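You operate a simulated robot arm through the tools that you are given. There is no shell and no other tool. Be economical: measure what you need, move in short steps, check, and stop when the job is done.

The job below is to be done with a simulated robot arm. You get a single attempt, and the scene is never put back.

## Task
Put one of the lock pins from the packing table top on the panel there.

The check looks at the end state, three seconds after you hand in, the way a careful person would. Anything else that was tipped, shoved, dropped, spilled or broken makes it a failure.

## Robot
A 6-joint arm with a two-finger parallel gripper, fixed in place. Base frame: the origin is at the foot of the arm, x ahead of it, y to its left, z up; the work surface is at about z = 0. Lengths are in m, angles in degrees, forces in N, time in s.
With the tool pointing down near the work surface it reaches from about 0.18 to 0.46 m from the base axis. Its first joint turns from -70.0 to 70.0 degrees. Payload 1.9 kg.
The TCP is the grasp point between the finger pads, 0.023 m short of the fingertips. In the tool frame z runs along the fingers and y along their closing line. The gripper opens to 0.094 m. The fingers are 0.038 m wide and 0.01 m thick; the gripper's body (0.054 by 0.096 m) begins 0.039 m behind the TCP.
Orientation is that of the tool frame in the base frame, as [roll, pitch, yaw] about the fixed x, y, z axes, in that order (R = Rz(yaw) Ry(pitch) Rx(roll)). With the fingers straight down and closing along the base's y, the tool's x points along the base's -x, its y along +y and its z along -z.

## Interface
- The arm moves only by the tool send_rows. Its argument "series" is one flat list of numbers, 5 for each row, row after row: the closure in counts, from 0 (fully open) to 255 (shut), then the shift along the base's x, y, z in units of 300 mm (1.0 is 300 mm), then the turn about the base's z in units of 90 degrees (1.0 is 90 degrees). In form: [grip, tx, ty, tz, spin, grip, tx, ty, tz, spin, ...]. A call has 1 to 8 rows; each row is the pose to reach, as a shift and turn from the pose commanded when the call began. A call with a number of a shift or a turn outside -1 to 1 is refused whole. Rows are played at 5 a second. More than 0.05 m and 8.6 degrees between two rows, or a gripper value outside its range, and nothing of the call is played. A pose out of reach is approached as far as the arm can. The call stops where the force on the tool passes 40 N (or 10 N more than at its start, if that is more) or the arm is blocked; 0.2 s more then pass. The fingers move at their own pace (about 0.108 m/s each) and stop on an object; they squeeze with about 30 N. The grip force told is the motor's: it shows also when the fingers shut on nothing. Time passes only in rows, and 0.2 s behind the last, so rows that repeat a pose let the fingers close. It gives the time, the measured TCP pose, the force on the tool (base axes), the opening and the grip force at its end, in the units of the frame above (readings bear some noise), and new pictures: "show" is both (left out), scene, wrist or none.
- Cameras (640 x 400 px; columns grow to the right, rows downward): "scene" is fixed at [0.0746, 0.3424, 0.423]; the picture's right is [-0.56, -0.83, 0.00], its down [-0.54, 0.37, -0.76] and it looks along [0.62, -0.43, -0.66] (base axes); focal length 236 px, centre (320, 200). "wrist" rides on the gripper at [-0.039, 0, -0.044] in the tool frame; the picture's right is [0.00, -1.00, 0.00], its down [0.97, 0.00, -0.24] and it looks along [0.24, 0.00, 0.97] (tool axes); focal length 218 px, centre (320, 200).
- pixel_to_xyz(camera, pixels): for up to 12 pixels [column, row] of the newest picture of that camera ("zoom" is the newest enlarged one), the place [x, y, z] in the base frame of the surface seen there, good to about 0.002 m, but the place of the scene camera against the robot may be out by one fixed shift of up to 0.018 m in any direction. It takes no simulated time.
- inspect(camera, box): a new picture of the part [left, top, right, bottom] of that camera's present view, enlarged. It takes no simulated time.
- hand_in(): hands the job in; it is judged then, once.

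Go step by step. Measure first, check grasps and placings, and put right what went wrong. The budget is 60 turns and 120 pictures, counting those below and the enlarged ones. Unless the task says otherwise, let go and move clear before handing in, and close with one line.

The tools are called after "Emit:" by a JSON object that holds its "fn" and its "kwargs". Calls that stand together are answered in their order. send_rows: Moves the arm, as the interface text tells. Its arguments: {"type":"object","properties":{"series":{"type":"array"},"show":{"type":"string","enum":["both","scene","wrist","none"]}},"required":["series"]} The other tools are called the same way: pixel_to_xyz (camera, pixels) gives the place of the surface under pixels of a picture; inspect (camera, box) takes an enlarged picture of a part of a camera's view; hand_in () hands the job in.

At the start:

```text
clock: 0.0
eef_pos: [0.3094, 0.1264, 0.2603]
tcp_rot: [179.9, 0.0, -180.0]
force: [-1.1, -0.4, 0.1]
width: 0.0942
grip_force: 0.1
```

scene: 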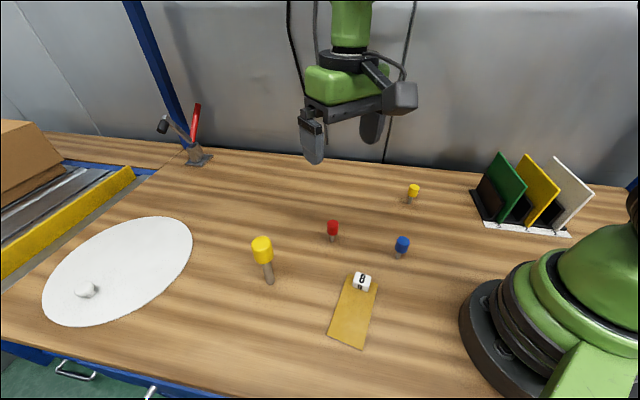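
wrist: 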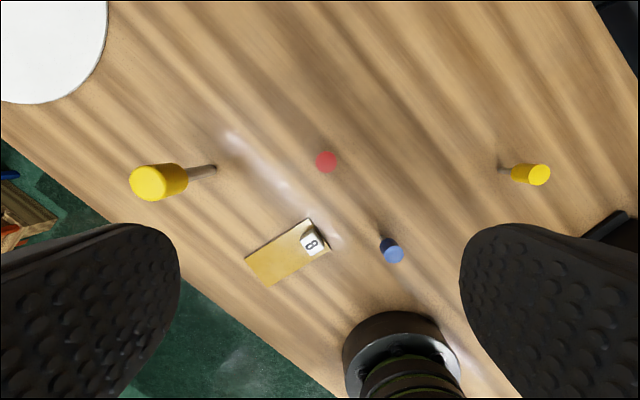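

The pictures show four pins (yellow at (263,250), red (332,230), blue (402,245), yellow (413,190)) and a tan plate at (353,312) carrying a small white block. I will enlarge these to identify them.

Emit:
{"fn": "inspect", "kwargs": {"camera": "scene", "box": [220, 160, 460, 360]}}

Emit:
{"fn": "inspect", "kwargs": {"camera": "scene", "box": [450, 130, 630, 250]}}

Emit:
{"fn": "inspect", "kwargs": {"camera": "wrist", "box": [220, 130, 440, 300]}}

Emit:
{"fn": "pixel_to_xyz", "kwargs": {"camera": "wrist", "pixels": [[326, 161], [393, 251], [540, 174], [150, 184], [210, 168], [312, 243], [247, 258], [270, 286], [308, 219], [330, 249], [285, 252], [500, 168]]}}

Emit:
{"fn": "pixel_to_xyz", "kwargs": {"camera": "scene", "pixels": [[332, 222], [332, 240], [402, 238], [401, 256], [413, 186], [262, 240], [269, 282], [361, 275], [350, 320], [120, 270], [87, 290]]}}

```text
2.00 times, centred on (340, 260) of scene
```

zoom: 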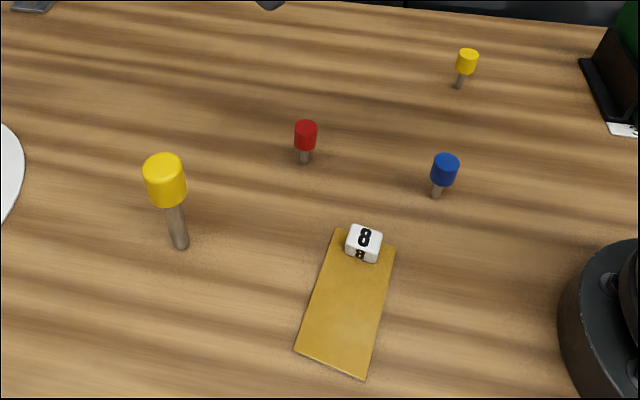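

```text
3.33 times, centred on (540, 190) of scene
```

zoom: 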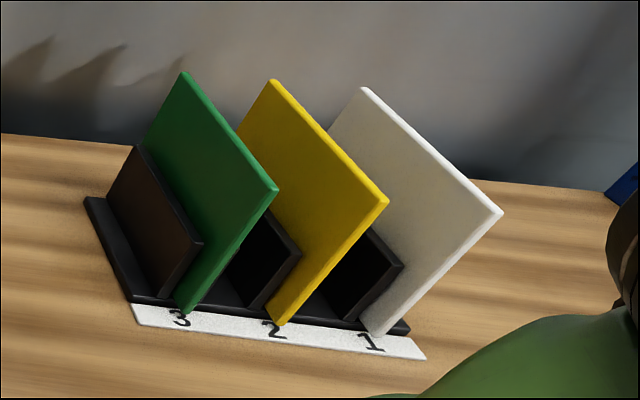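

```text
2.35 times, centred on (330, 215) of wrist
```

zoom: 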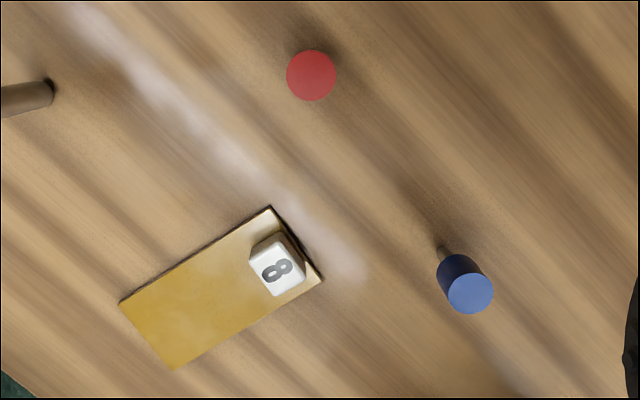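

```text
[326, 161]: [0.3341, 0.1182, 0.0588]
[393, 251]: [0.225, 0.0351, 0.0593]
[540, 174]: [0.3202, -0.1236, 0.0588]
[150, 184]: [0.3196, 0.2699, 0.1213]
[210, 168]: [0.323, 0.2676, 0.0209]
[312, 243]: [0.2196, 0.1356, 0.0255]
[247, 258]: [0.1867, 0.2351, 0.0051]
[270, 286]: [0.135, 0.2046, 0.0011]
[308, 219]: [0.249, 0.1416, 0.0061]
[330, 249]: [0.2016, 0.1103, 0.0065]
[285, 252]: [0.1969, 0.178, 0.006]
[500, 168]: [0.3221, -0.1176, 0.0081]
```

```text
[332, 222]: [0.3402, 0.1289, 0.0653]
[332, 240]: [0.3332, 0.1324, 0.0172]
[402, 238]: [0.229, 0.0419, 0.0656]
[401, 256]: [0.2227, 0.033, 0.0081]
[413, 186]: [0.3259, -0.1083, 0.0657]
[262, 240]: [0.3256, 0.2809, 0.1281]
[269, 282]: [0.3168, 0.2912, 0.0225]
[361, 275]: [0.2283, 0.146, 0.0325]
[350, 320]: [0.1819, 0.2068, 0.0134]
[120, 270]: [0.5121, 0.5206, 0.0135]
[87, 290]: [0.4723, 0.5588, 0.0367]
```

The tan plate (top z≈0.006) is the panel, with its free part around (0.18, 0.19) and a die at its far end. The red pin's head centre is (0.334, 0.118), top z≈0.059, with nothing near it. I move above it and check.

Emit:
{"fn": "send_rows", "kwargs": {"series": [0, 0.082, -0.028, -0.12, 0, 0, 0.082, -0.028, -0.28, 0, 0, 0.082, -0.028, -0.44, 0, 0, 0.082, -0.028, -0.44, 0]}}

```text
clock: 1.0
eef_pos: [0.3362, 0.1195, 0.1305]
tcp_rot: [179.9, 0.0, 180.0]
force: [0.3, -0.1, -0.9]
width: 0.0939
grip_force: 0.1
```

scene: 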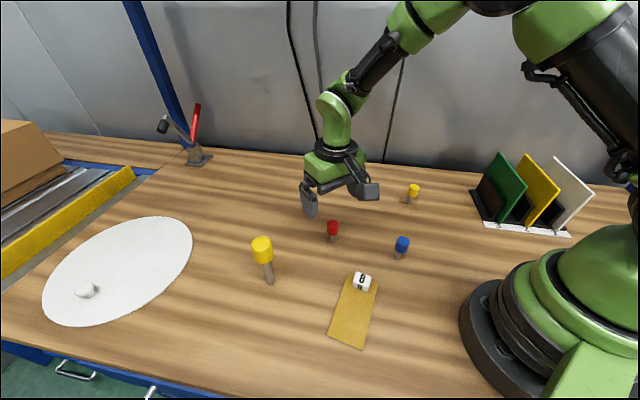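
wrist: 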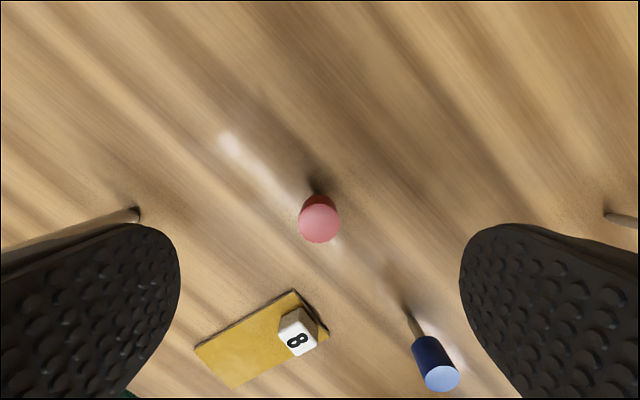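

The red pin's top is at wrist pixel (319,224), close to the finger midline. I measure it and the panel again from here.

Emit:
{"fn": "pixel_to_xyz", "kwargs": {"camera": "wrist", "pixels": [[319, 224], [301, 224], [338, 224], [318, 240], [320, 208], [195, 348], [232, 386], [293, 291], [329, 329], [232, 352], [297, 342], [315, 185]]}}

Emit:
{"fn": "inspect", "kwargs": {"camera": "wrist", "box": [270, 170, 370, 260]}}

Emit:
{"fn": "inspect", "kwargs": {"camera": "scene", "box": [300, 205, 370, 255]}}

Emit:
{"fn": "pixel_to_xyz", "kwargs": {"camera": "scene", "pixels": [[332, 222], [332, 234], [332, 236], [332, 241], [349, 345], [330, 337], [365, 347], [353, 275], [377, 284]]}}

```text
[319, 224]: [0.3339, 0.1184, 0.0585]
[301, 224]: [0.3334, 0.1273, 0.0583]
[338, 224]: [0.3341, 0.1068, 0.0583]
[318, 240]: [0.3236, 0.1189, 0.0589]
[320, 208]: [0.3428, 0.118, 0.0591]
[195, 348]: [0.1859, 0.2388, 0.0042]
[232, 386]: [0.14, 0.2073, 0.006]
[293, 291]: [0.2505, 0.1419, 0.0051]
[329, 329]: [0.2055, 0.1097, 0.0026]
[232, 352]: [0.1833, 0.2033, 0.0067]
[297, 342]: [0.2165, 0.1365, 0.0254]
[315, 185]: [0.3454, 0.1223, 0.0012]
```

```text
4.44 times, centred on (320, 215) of wrist
```

zoom: 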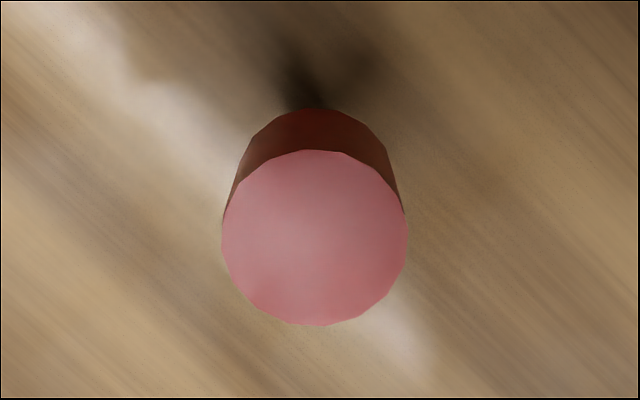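

```text
8.00 times, centred on (335, 230) of scene
```

zoom: 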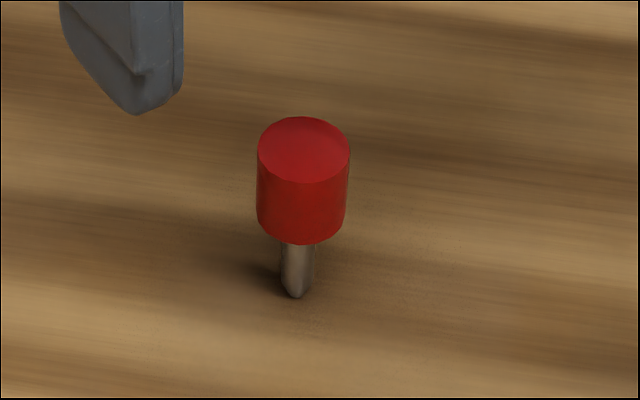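

```text
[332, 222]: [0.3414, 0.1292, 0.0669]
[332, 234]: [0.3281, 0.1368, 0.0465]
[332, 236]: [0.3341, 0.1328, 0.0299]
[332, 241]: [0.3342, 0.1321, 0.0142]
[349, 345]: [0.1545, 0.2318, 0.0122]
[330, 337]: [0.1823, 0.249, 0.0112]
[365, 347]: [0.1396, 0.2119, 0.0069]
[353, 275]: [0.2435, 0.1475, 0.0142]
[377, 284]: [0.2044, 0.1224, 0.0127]
```

The red head spans z≈0.033–0.058 and is 0.021 wide, centred between the fingers. I lower the TCP to about 0.046 with the fingers still open and check before closing.

Emit:
{"fn": "send_rows", "kwargs": {"series": [0, 0, 0, -0.1, 0, 0, 0, 0, -0.2, 0, 0, 0, 0, -0.275, 0, 0, 0, 0, -0.275, 0]}}

```text
clock: 2.0
eef_pos: [0.3366, 0.1199, 0.0472]
tcp_rot: [179.9, 0.0, 179.9]
force: [0.4, -0.5, -0.1]
width: 0.094
grip_force: 0.0
```

scene: 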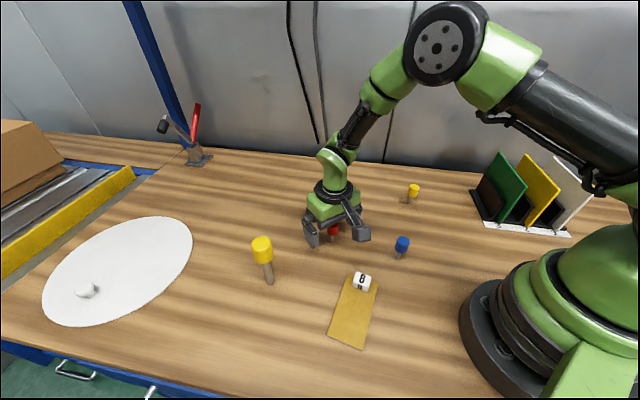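
wrist: 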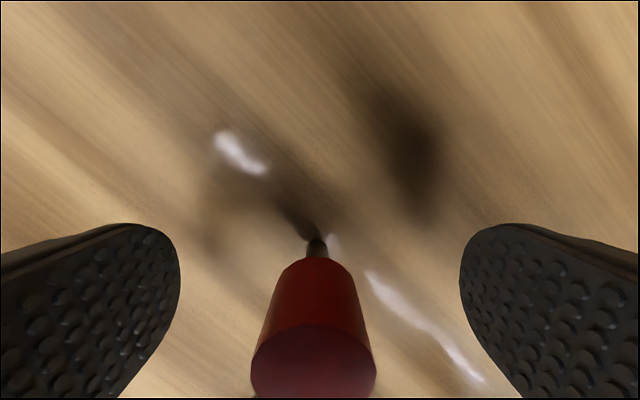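

The red head (313,330) sits between the pads. I close in place.

Emit:
{"fn": "send_rows", "kwargs": {"series": [255, 0, 0, 0, 0, 255, 0, 0, 0, 0, 255, 0, 0, 0, 0, 255, 0, 0, 0, 0], "show": "wrist"}}

```text
clock: 3.0
eef_pos: [0.335, 0.1191, 0.0463]
tcp_rot: [180.0, 0.0, -180.0]
force: [0.1, 0.7, -0.3]
width: 0.0227
grip_force: 30.1
```

wrist: 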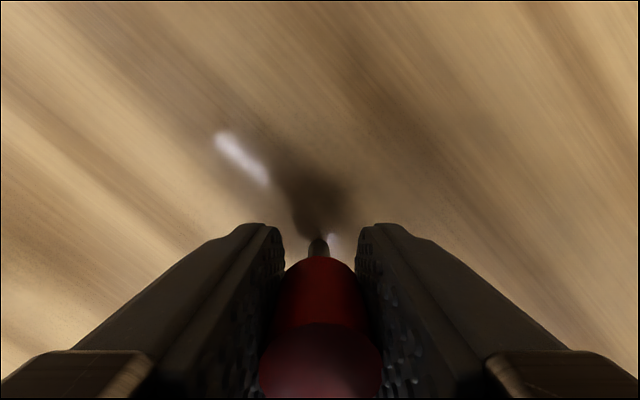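

Held, with opening 0.0227 and grip force 30 N. I lift straight up about 0.09 m and look at the pin's lower end.

Emit:
{"fn": "send_rows", "kwargs": {"series": [255, 0, 0, 0.05, 0, 255, 0, 0, 0.15, 0, 255, 0, 0, 0.3, 0, 255, 0, 0, 0.3, 0]}}

Emit:
{"fn": "inspect", "kwargs": {"camera": "scene", "box": [290, 160, 390, 260]}}

```text
clock: 4.0
eef_pos: [0.3371, 0.1194, 0.1376]
tcp_rot: [180.0, 0.0, -180.0]
force: [-0.1, -0.7, -0.8]
width: 0.0229
grip_force: 30.3
```

scene: 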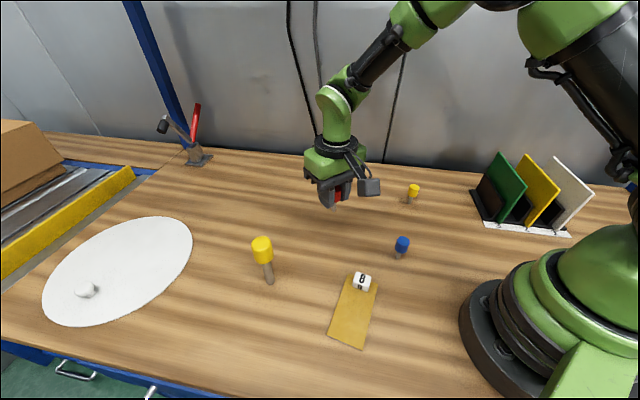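
wrist: 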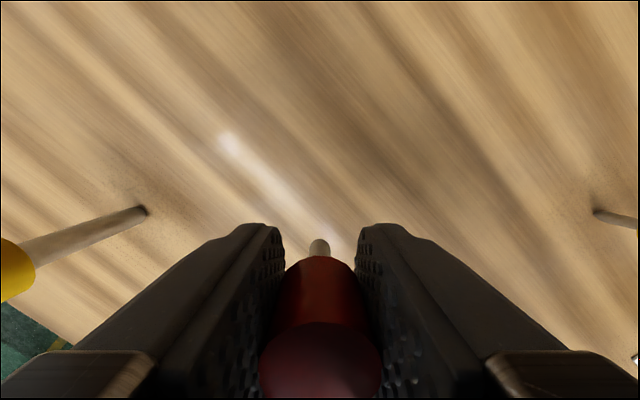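

```text
4.00 times, centred on (340, 210) of scene
```

zoom: 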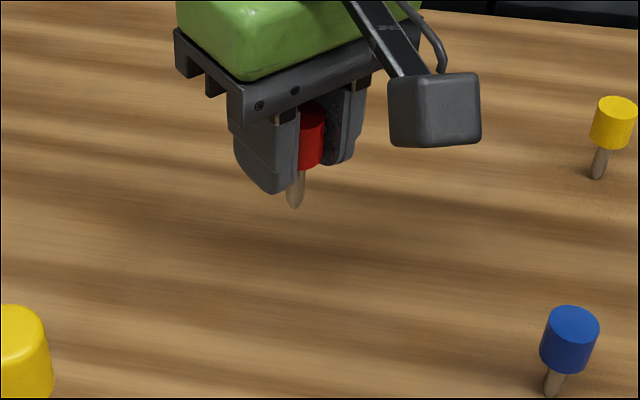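

Only the pin came up and nothing else moved. I measure the tip of its shank to learn its full length.

Emit:
{"fn": "pixel_to_xyz", "kwargs": {"camera": "zoom", "pixels": [[296, 205], [296, 195], [297, 180], [308, 160], [310, 115], [298, 174], [295, 207]]}}

Emit:
{"fn": "inspect", "kwargs": {"camera": "scene", "box": [310, 195, 350, 220]}}

Emit:
{"fn": "inspect", "kwargs": {"camera": "scene", "box": [310, 260, 400, 360]}}

```text
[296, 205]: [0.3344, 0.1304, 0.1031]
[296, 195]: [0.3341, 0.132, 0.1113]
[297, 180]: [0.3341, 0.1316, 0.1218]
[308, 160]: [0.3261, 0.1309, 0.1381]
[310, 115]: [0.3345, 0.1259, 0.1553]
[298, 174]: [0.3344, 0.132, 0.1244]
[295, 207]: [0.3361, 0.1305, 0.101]
```

```text
16.00 times, centred on (330, 208) of scene
```

zoom: 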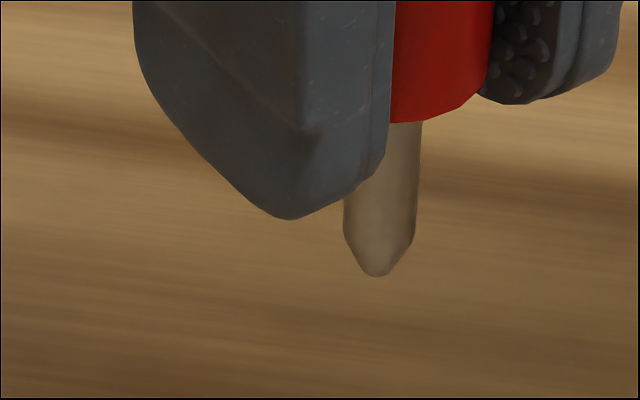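

```text
4.00 times, centred on (355, 310) of scene
```

zoom: 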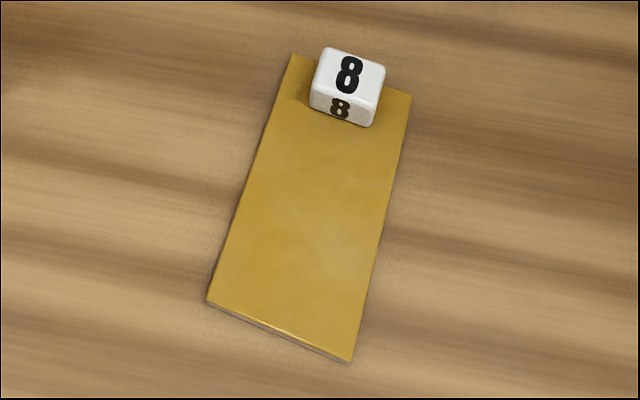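

The shank tip is about 0.044 m below the TCP and slightly tapered, so standing it up will be delicate. I carry it above the free middle of the panel (0.186, 0.185), turning about 34.5° so the fingers close along the panel's long axis.

Emit:
{"fn": "send_rows", "kwargs": {"series": [255, -0.099, 0.044, 0, 0.0766, 255, -0.198, 0.089, 0, 0.153, 255, -0.297, 0.133, 0, 0.23, 255, -0.396, 0.178, 0, 0.306, 255, -0.495, 0.222, 0, 0.383, 255, -0.495, 0.222, 0, 0.383]}}

```text
clock: 5.4
eef_pos: [0.1858, 0.183, 0.1332]
tcp_rot: [179.8, 0.1, -145.5]
force: [-0.3, 0.3, -0.6]
width: 0.0226
grip_force: 29.7
```

scene: 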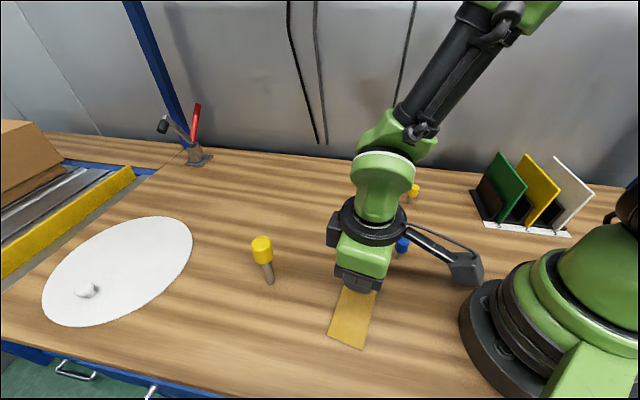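
wrist: 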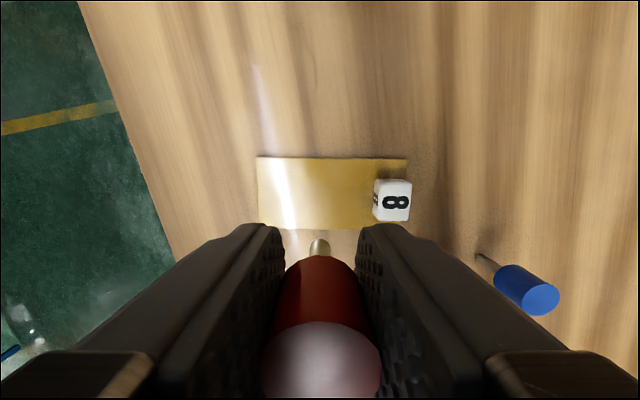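

The fingers are aligned with the panel (wrist pixels (258,157)–(406,228)). I re-measure its corners and surface to confirm the drop spot.

Emit:
{"fn": "pixel_to_xyz", "kwargs": {"camera": "wrist", "pixels": [[260, 159], [404, 161], [262, 224], [310, 170], [320, 200], [340, 222], [300, 220], [394, 186], [376, 205], [360, 200]]}}

```text
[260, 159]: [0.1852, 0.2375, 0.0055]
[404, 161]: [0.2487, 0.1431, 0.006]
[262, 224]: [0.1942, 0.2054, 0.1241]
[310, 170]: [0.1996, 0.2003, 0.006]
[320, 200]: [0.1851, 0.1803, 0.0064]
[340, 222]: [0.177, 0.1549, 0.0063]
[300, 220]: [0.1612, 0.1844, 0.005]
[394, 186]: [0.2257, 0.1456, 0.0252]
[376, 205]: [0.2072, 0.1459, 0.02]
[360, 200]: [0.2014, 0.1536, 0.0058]
```

The panel's midline at the drop spot is (0.187, 0.185), surface z≈0.006, which matches the present pose. The pin was lifted 0.090 m, so contact should come about 0.084 m down; I go 0.081 m first.

Emit:
{"fn": "send_rows", "kwargs": {"series": [255, 0, 0, -0.1, 0, 255, 0, 0, -0.2, 0, 255, 0, 0, -0.25, 0, 255, 0, 0, -0.27, 0, 255, 0, 0, -0.27, 0]}}

Emit:
{"fn": "inspect", "kwargs": {"camera": "wrist", "box": [230, 140, 430, 270]}}

Emit:
{"fn": "inspect", "kwargs": {"camera": "scene", "box": [310, 250, 410, 350]}}

```text
clock: 6.6
eef_pos: [0.1869, 0.1861, 0.0539]
tcp_rot: [179.9, 0.0, -145.7]
force: [-0.6, 0.6, -0.2]
width: 0.0227
grip_force: 29.8
```

scene: 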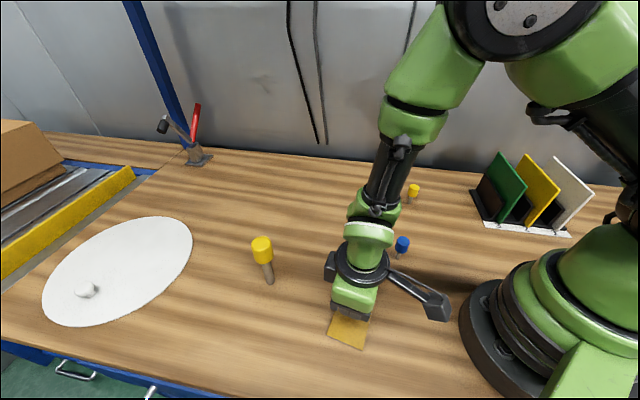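
wrist: 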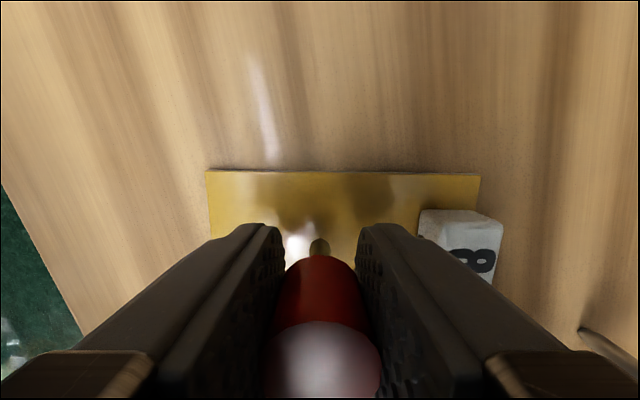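

```text
3.08 times, centred on (330, 205) of wrist
```

zoom: 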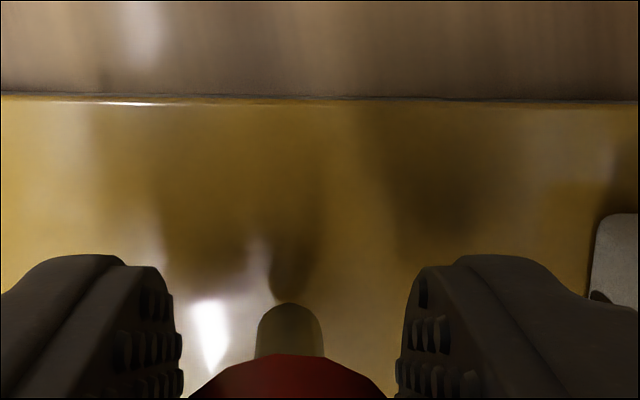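

```text
4.00 times, centred on (360, 300) of scene
```

zoom: 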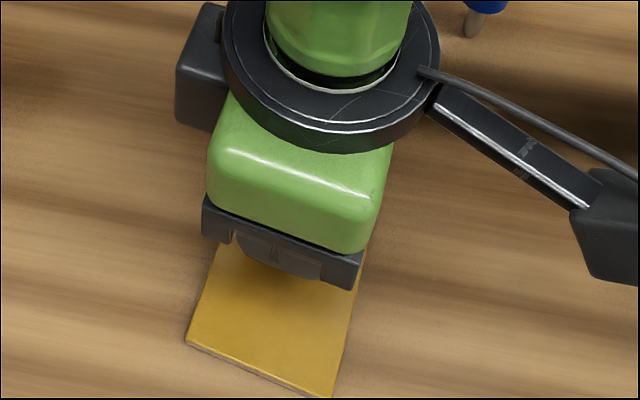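

The tip hangs just over the panel with a small gap. I lower in 1 mm steps to feel contact.

Emit:
{"fn": "send_rows", "kwargs": {"series": [255, 0, 0, -0.0033, 0, 255, 0, 0, -0.0067, 0, 255, 0, 0, -0.0067, 0], "show": "none"}}

```text
clock: 7.4
eef_pos: [0.1872, 0.1849, 0.0525]
tcp_rot: [179.8, 0.1, -145.5]
force: [-0.8, -0.5, -0.2]
width: 0.0225
grip_force: 29.6
```

No contact force yet, so I continue in 0.5–1 mm steps.

Emit:
{"fn": "send_rows", "kwargs": {"series": [255, 0, 0, -0.0017, 0, 255, 0, 0, -0.0033, 0, 255, 0, 0, -0.0033, 0], "show": "none"}}

```text
clock: 8.2
eef_pos: [0.1869, 0.1847, 0.0509]
tcp_rot: [180.0, 0.0, -145.4]
force: [1.0, -0.1, -0.5]
width: 0.0226
grip_force: 30.4
```

Emit:
{"fn": "send_rows", "kwargs": {"series": [255, 0, 0, -0.0017, 0, 255, 0, 0, -0.0033, 0, 255, 0, 0, -0.0033, 0], "show": "wrist"}}

Emit:
{"fn": "inspect", "kwargs": {"camera": "wrist", "box": [280, 210, 360, 260]}}

```text
clock: 9.0
eef_pos: [0.1852, 0.1847, 0.0508]
tcp_rot: [179.9, 0.0, -145.5]
force: [-1.1, -2.9, 18.7]
width: 0.0226
grip_force: 29.9
```

wrist: 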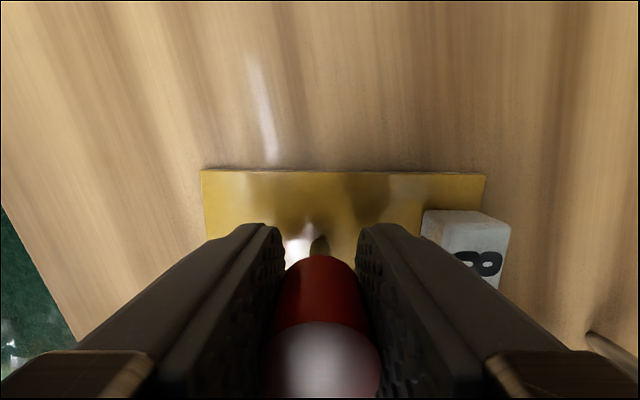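

```text
8.00 times, centred on (320, 235) of wrist
```

zoom: 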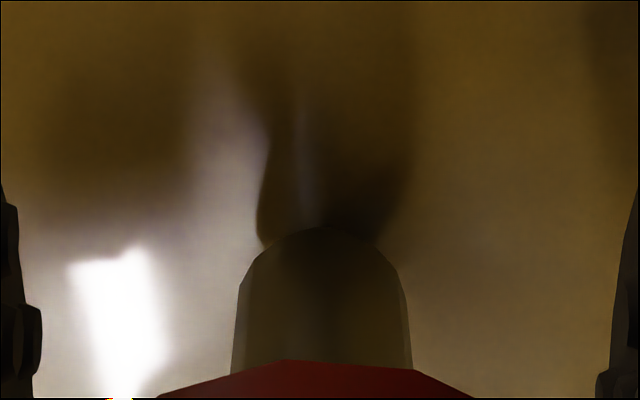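

Contact: 18.7 N upward, and the tip meets its shadow at (320,238). I ease up 0.5 mm to take the load off, then open only a few millimetres so the fingers still guard the pin.

Emit:
{"fn": "send_rows", "kwargs": {"series": [255, 0, 0, 0.0017, 0, 255, 0, 0, 0.0017, 0], "show": "none"}}

```text
clock: 9.6
eef_pos: [0.1868, 0.1851, 0.0509]
tcp_rot: [179.8, 0.1, -145.5]
force: [-0.4, 0.5, 7.7]
width: 0.0227
grip_force: 30.3
```

Emit:
{"fn": "send_rows", "kwargs": {"series": [255, 0, 0, 0.001, 0, 180, 0, 0, 0.001, 0, 180, 0, 0, 0.001, 0, 180, 0, 0, 0.001, 0]}}

Emit:
{"fn": "inspect", "kwargs": {"camera": "wrist", "box": [220, 200, 420, 400]}}

```text
clock: 10.6
eef_pos: [0.186, 0.1863, 0.0527]
tcp_rot: [179.9, 0.0, -145.5]
force: [0.8, 0.2, -0.3]
width: 0.0276
grip_force: 0.1
```

scene: 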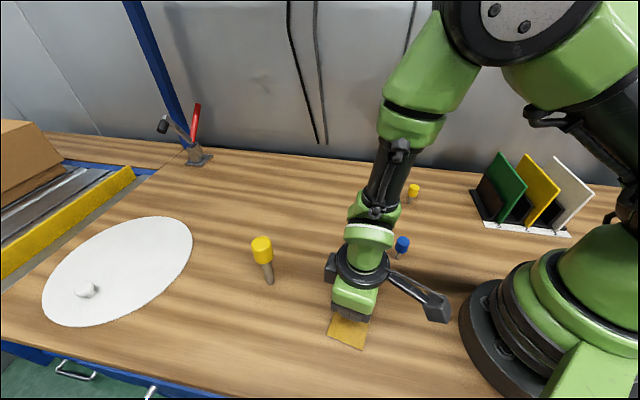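
wrist: 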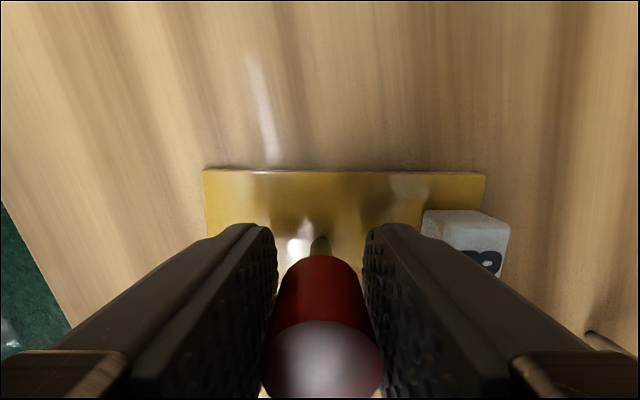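

```text
2.00 times, centred on (320, 300) of wrist
```

zoom: 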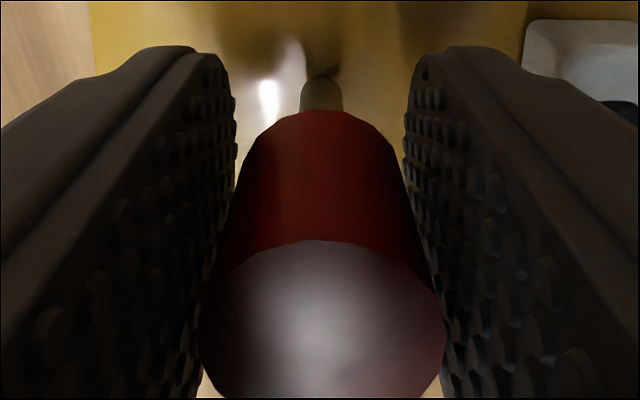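

The pin stands upright with a gap to both pads. I open a bit more, to about 0.05 m, and check it stays.

Emit:
{"fn": "send_rows", "kwargs": {"series": [160, 0, 0, 0, 0, 140, 0, 0, 0, 0, 120, 0, 0, 0, 0, 120, 0, 0, 0, 0, 120, 0, 0, 0, 0], "show": "wrist"}}

```text
clock: 11.8
eef_pos: [0.1878, 0.1846, 0.0523]
tcp_rot: [179.8, 0.0, -145.5]
force: [-0.3, 0.5, 0.0]
width: 0.0498
grip_force: 0.0
```

wrist: 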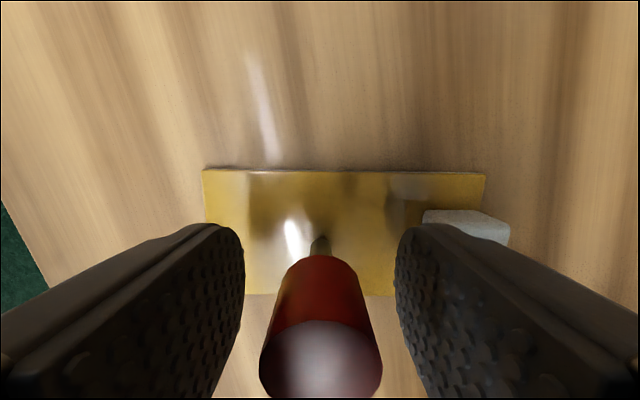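

The pin stands by itself on the panel. I rise straight up with the fingers held at this opening.

Emit:
{"fn": "send_rows", "kwargs": {"series": [120, 0, 0, 0.03, 0, 120, 0, 0, 0.08, 0, 120, 0, 0, 0.18, 0, 120, 0, 0, 0.3, 0, 120, 0, 0, 0.42, 0, 120, 0, 0, 0.5, 0, 120, 0, 0, 0.5, 0]}}

Emit:
{"fn": "inspect", "kwargs": {"camera": "scene", "box": [300, 230, 420, 360]}}

```text
clock: 13.4
eef_pos: [0.188, 0.1835, 0.2024]
tcp_rot: [179.9, 0.1, -145.5]
force: [0.8, -0.1, 0.1]
width: 0.05
grip_force: 0.1
```

scene: 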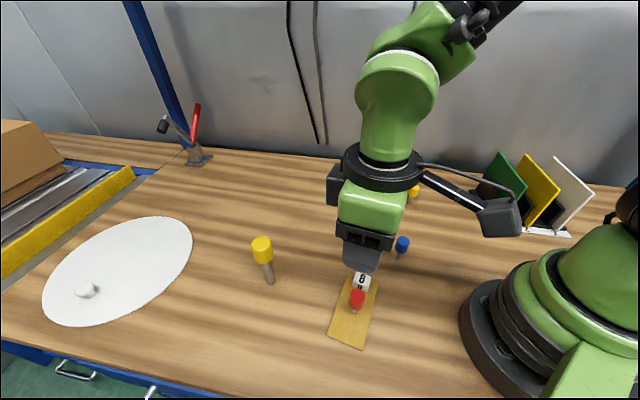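
wrist: 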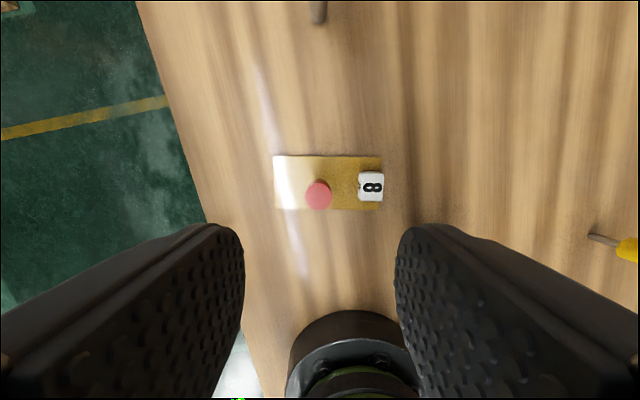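

```text
3.08 times, centred on (360, 295) of scene
```

zoom: 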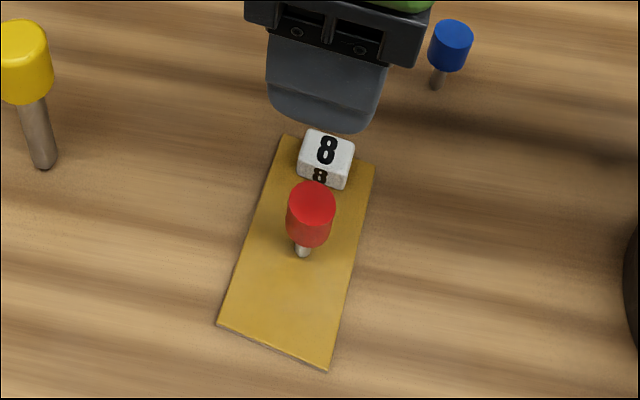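

The red pin stands upright on the panel (scene (357,300)), the die and the other pins have not moved, and the gripper is clear. I hand in.

Emit:
{"fn": "hand_in", "kwargs": {}}

```text
The job is handed in.
```

I put the red lock pin upright on the tan panel and handed the job in. In the last pictures it was standing on its own, and the die on the panel and the other pins had not moved.
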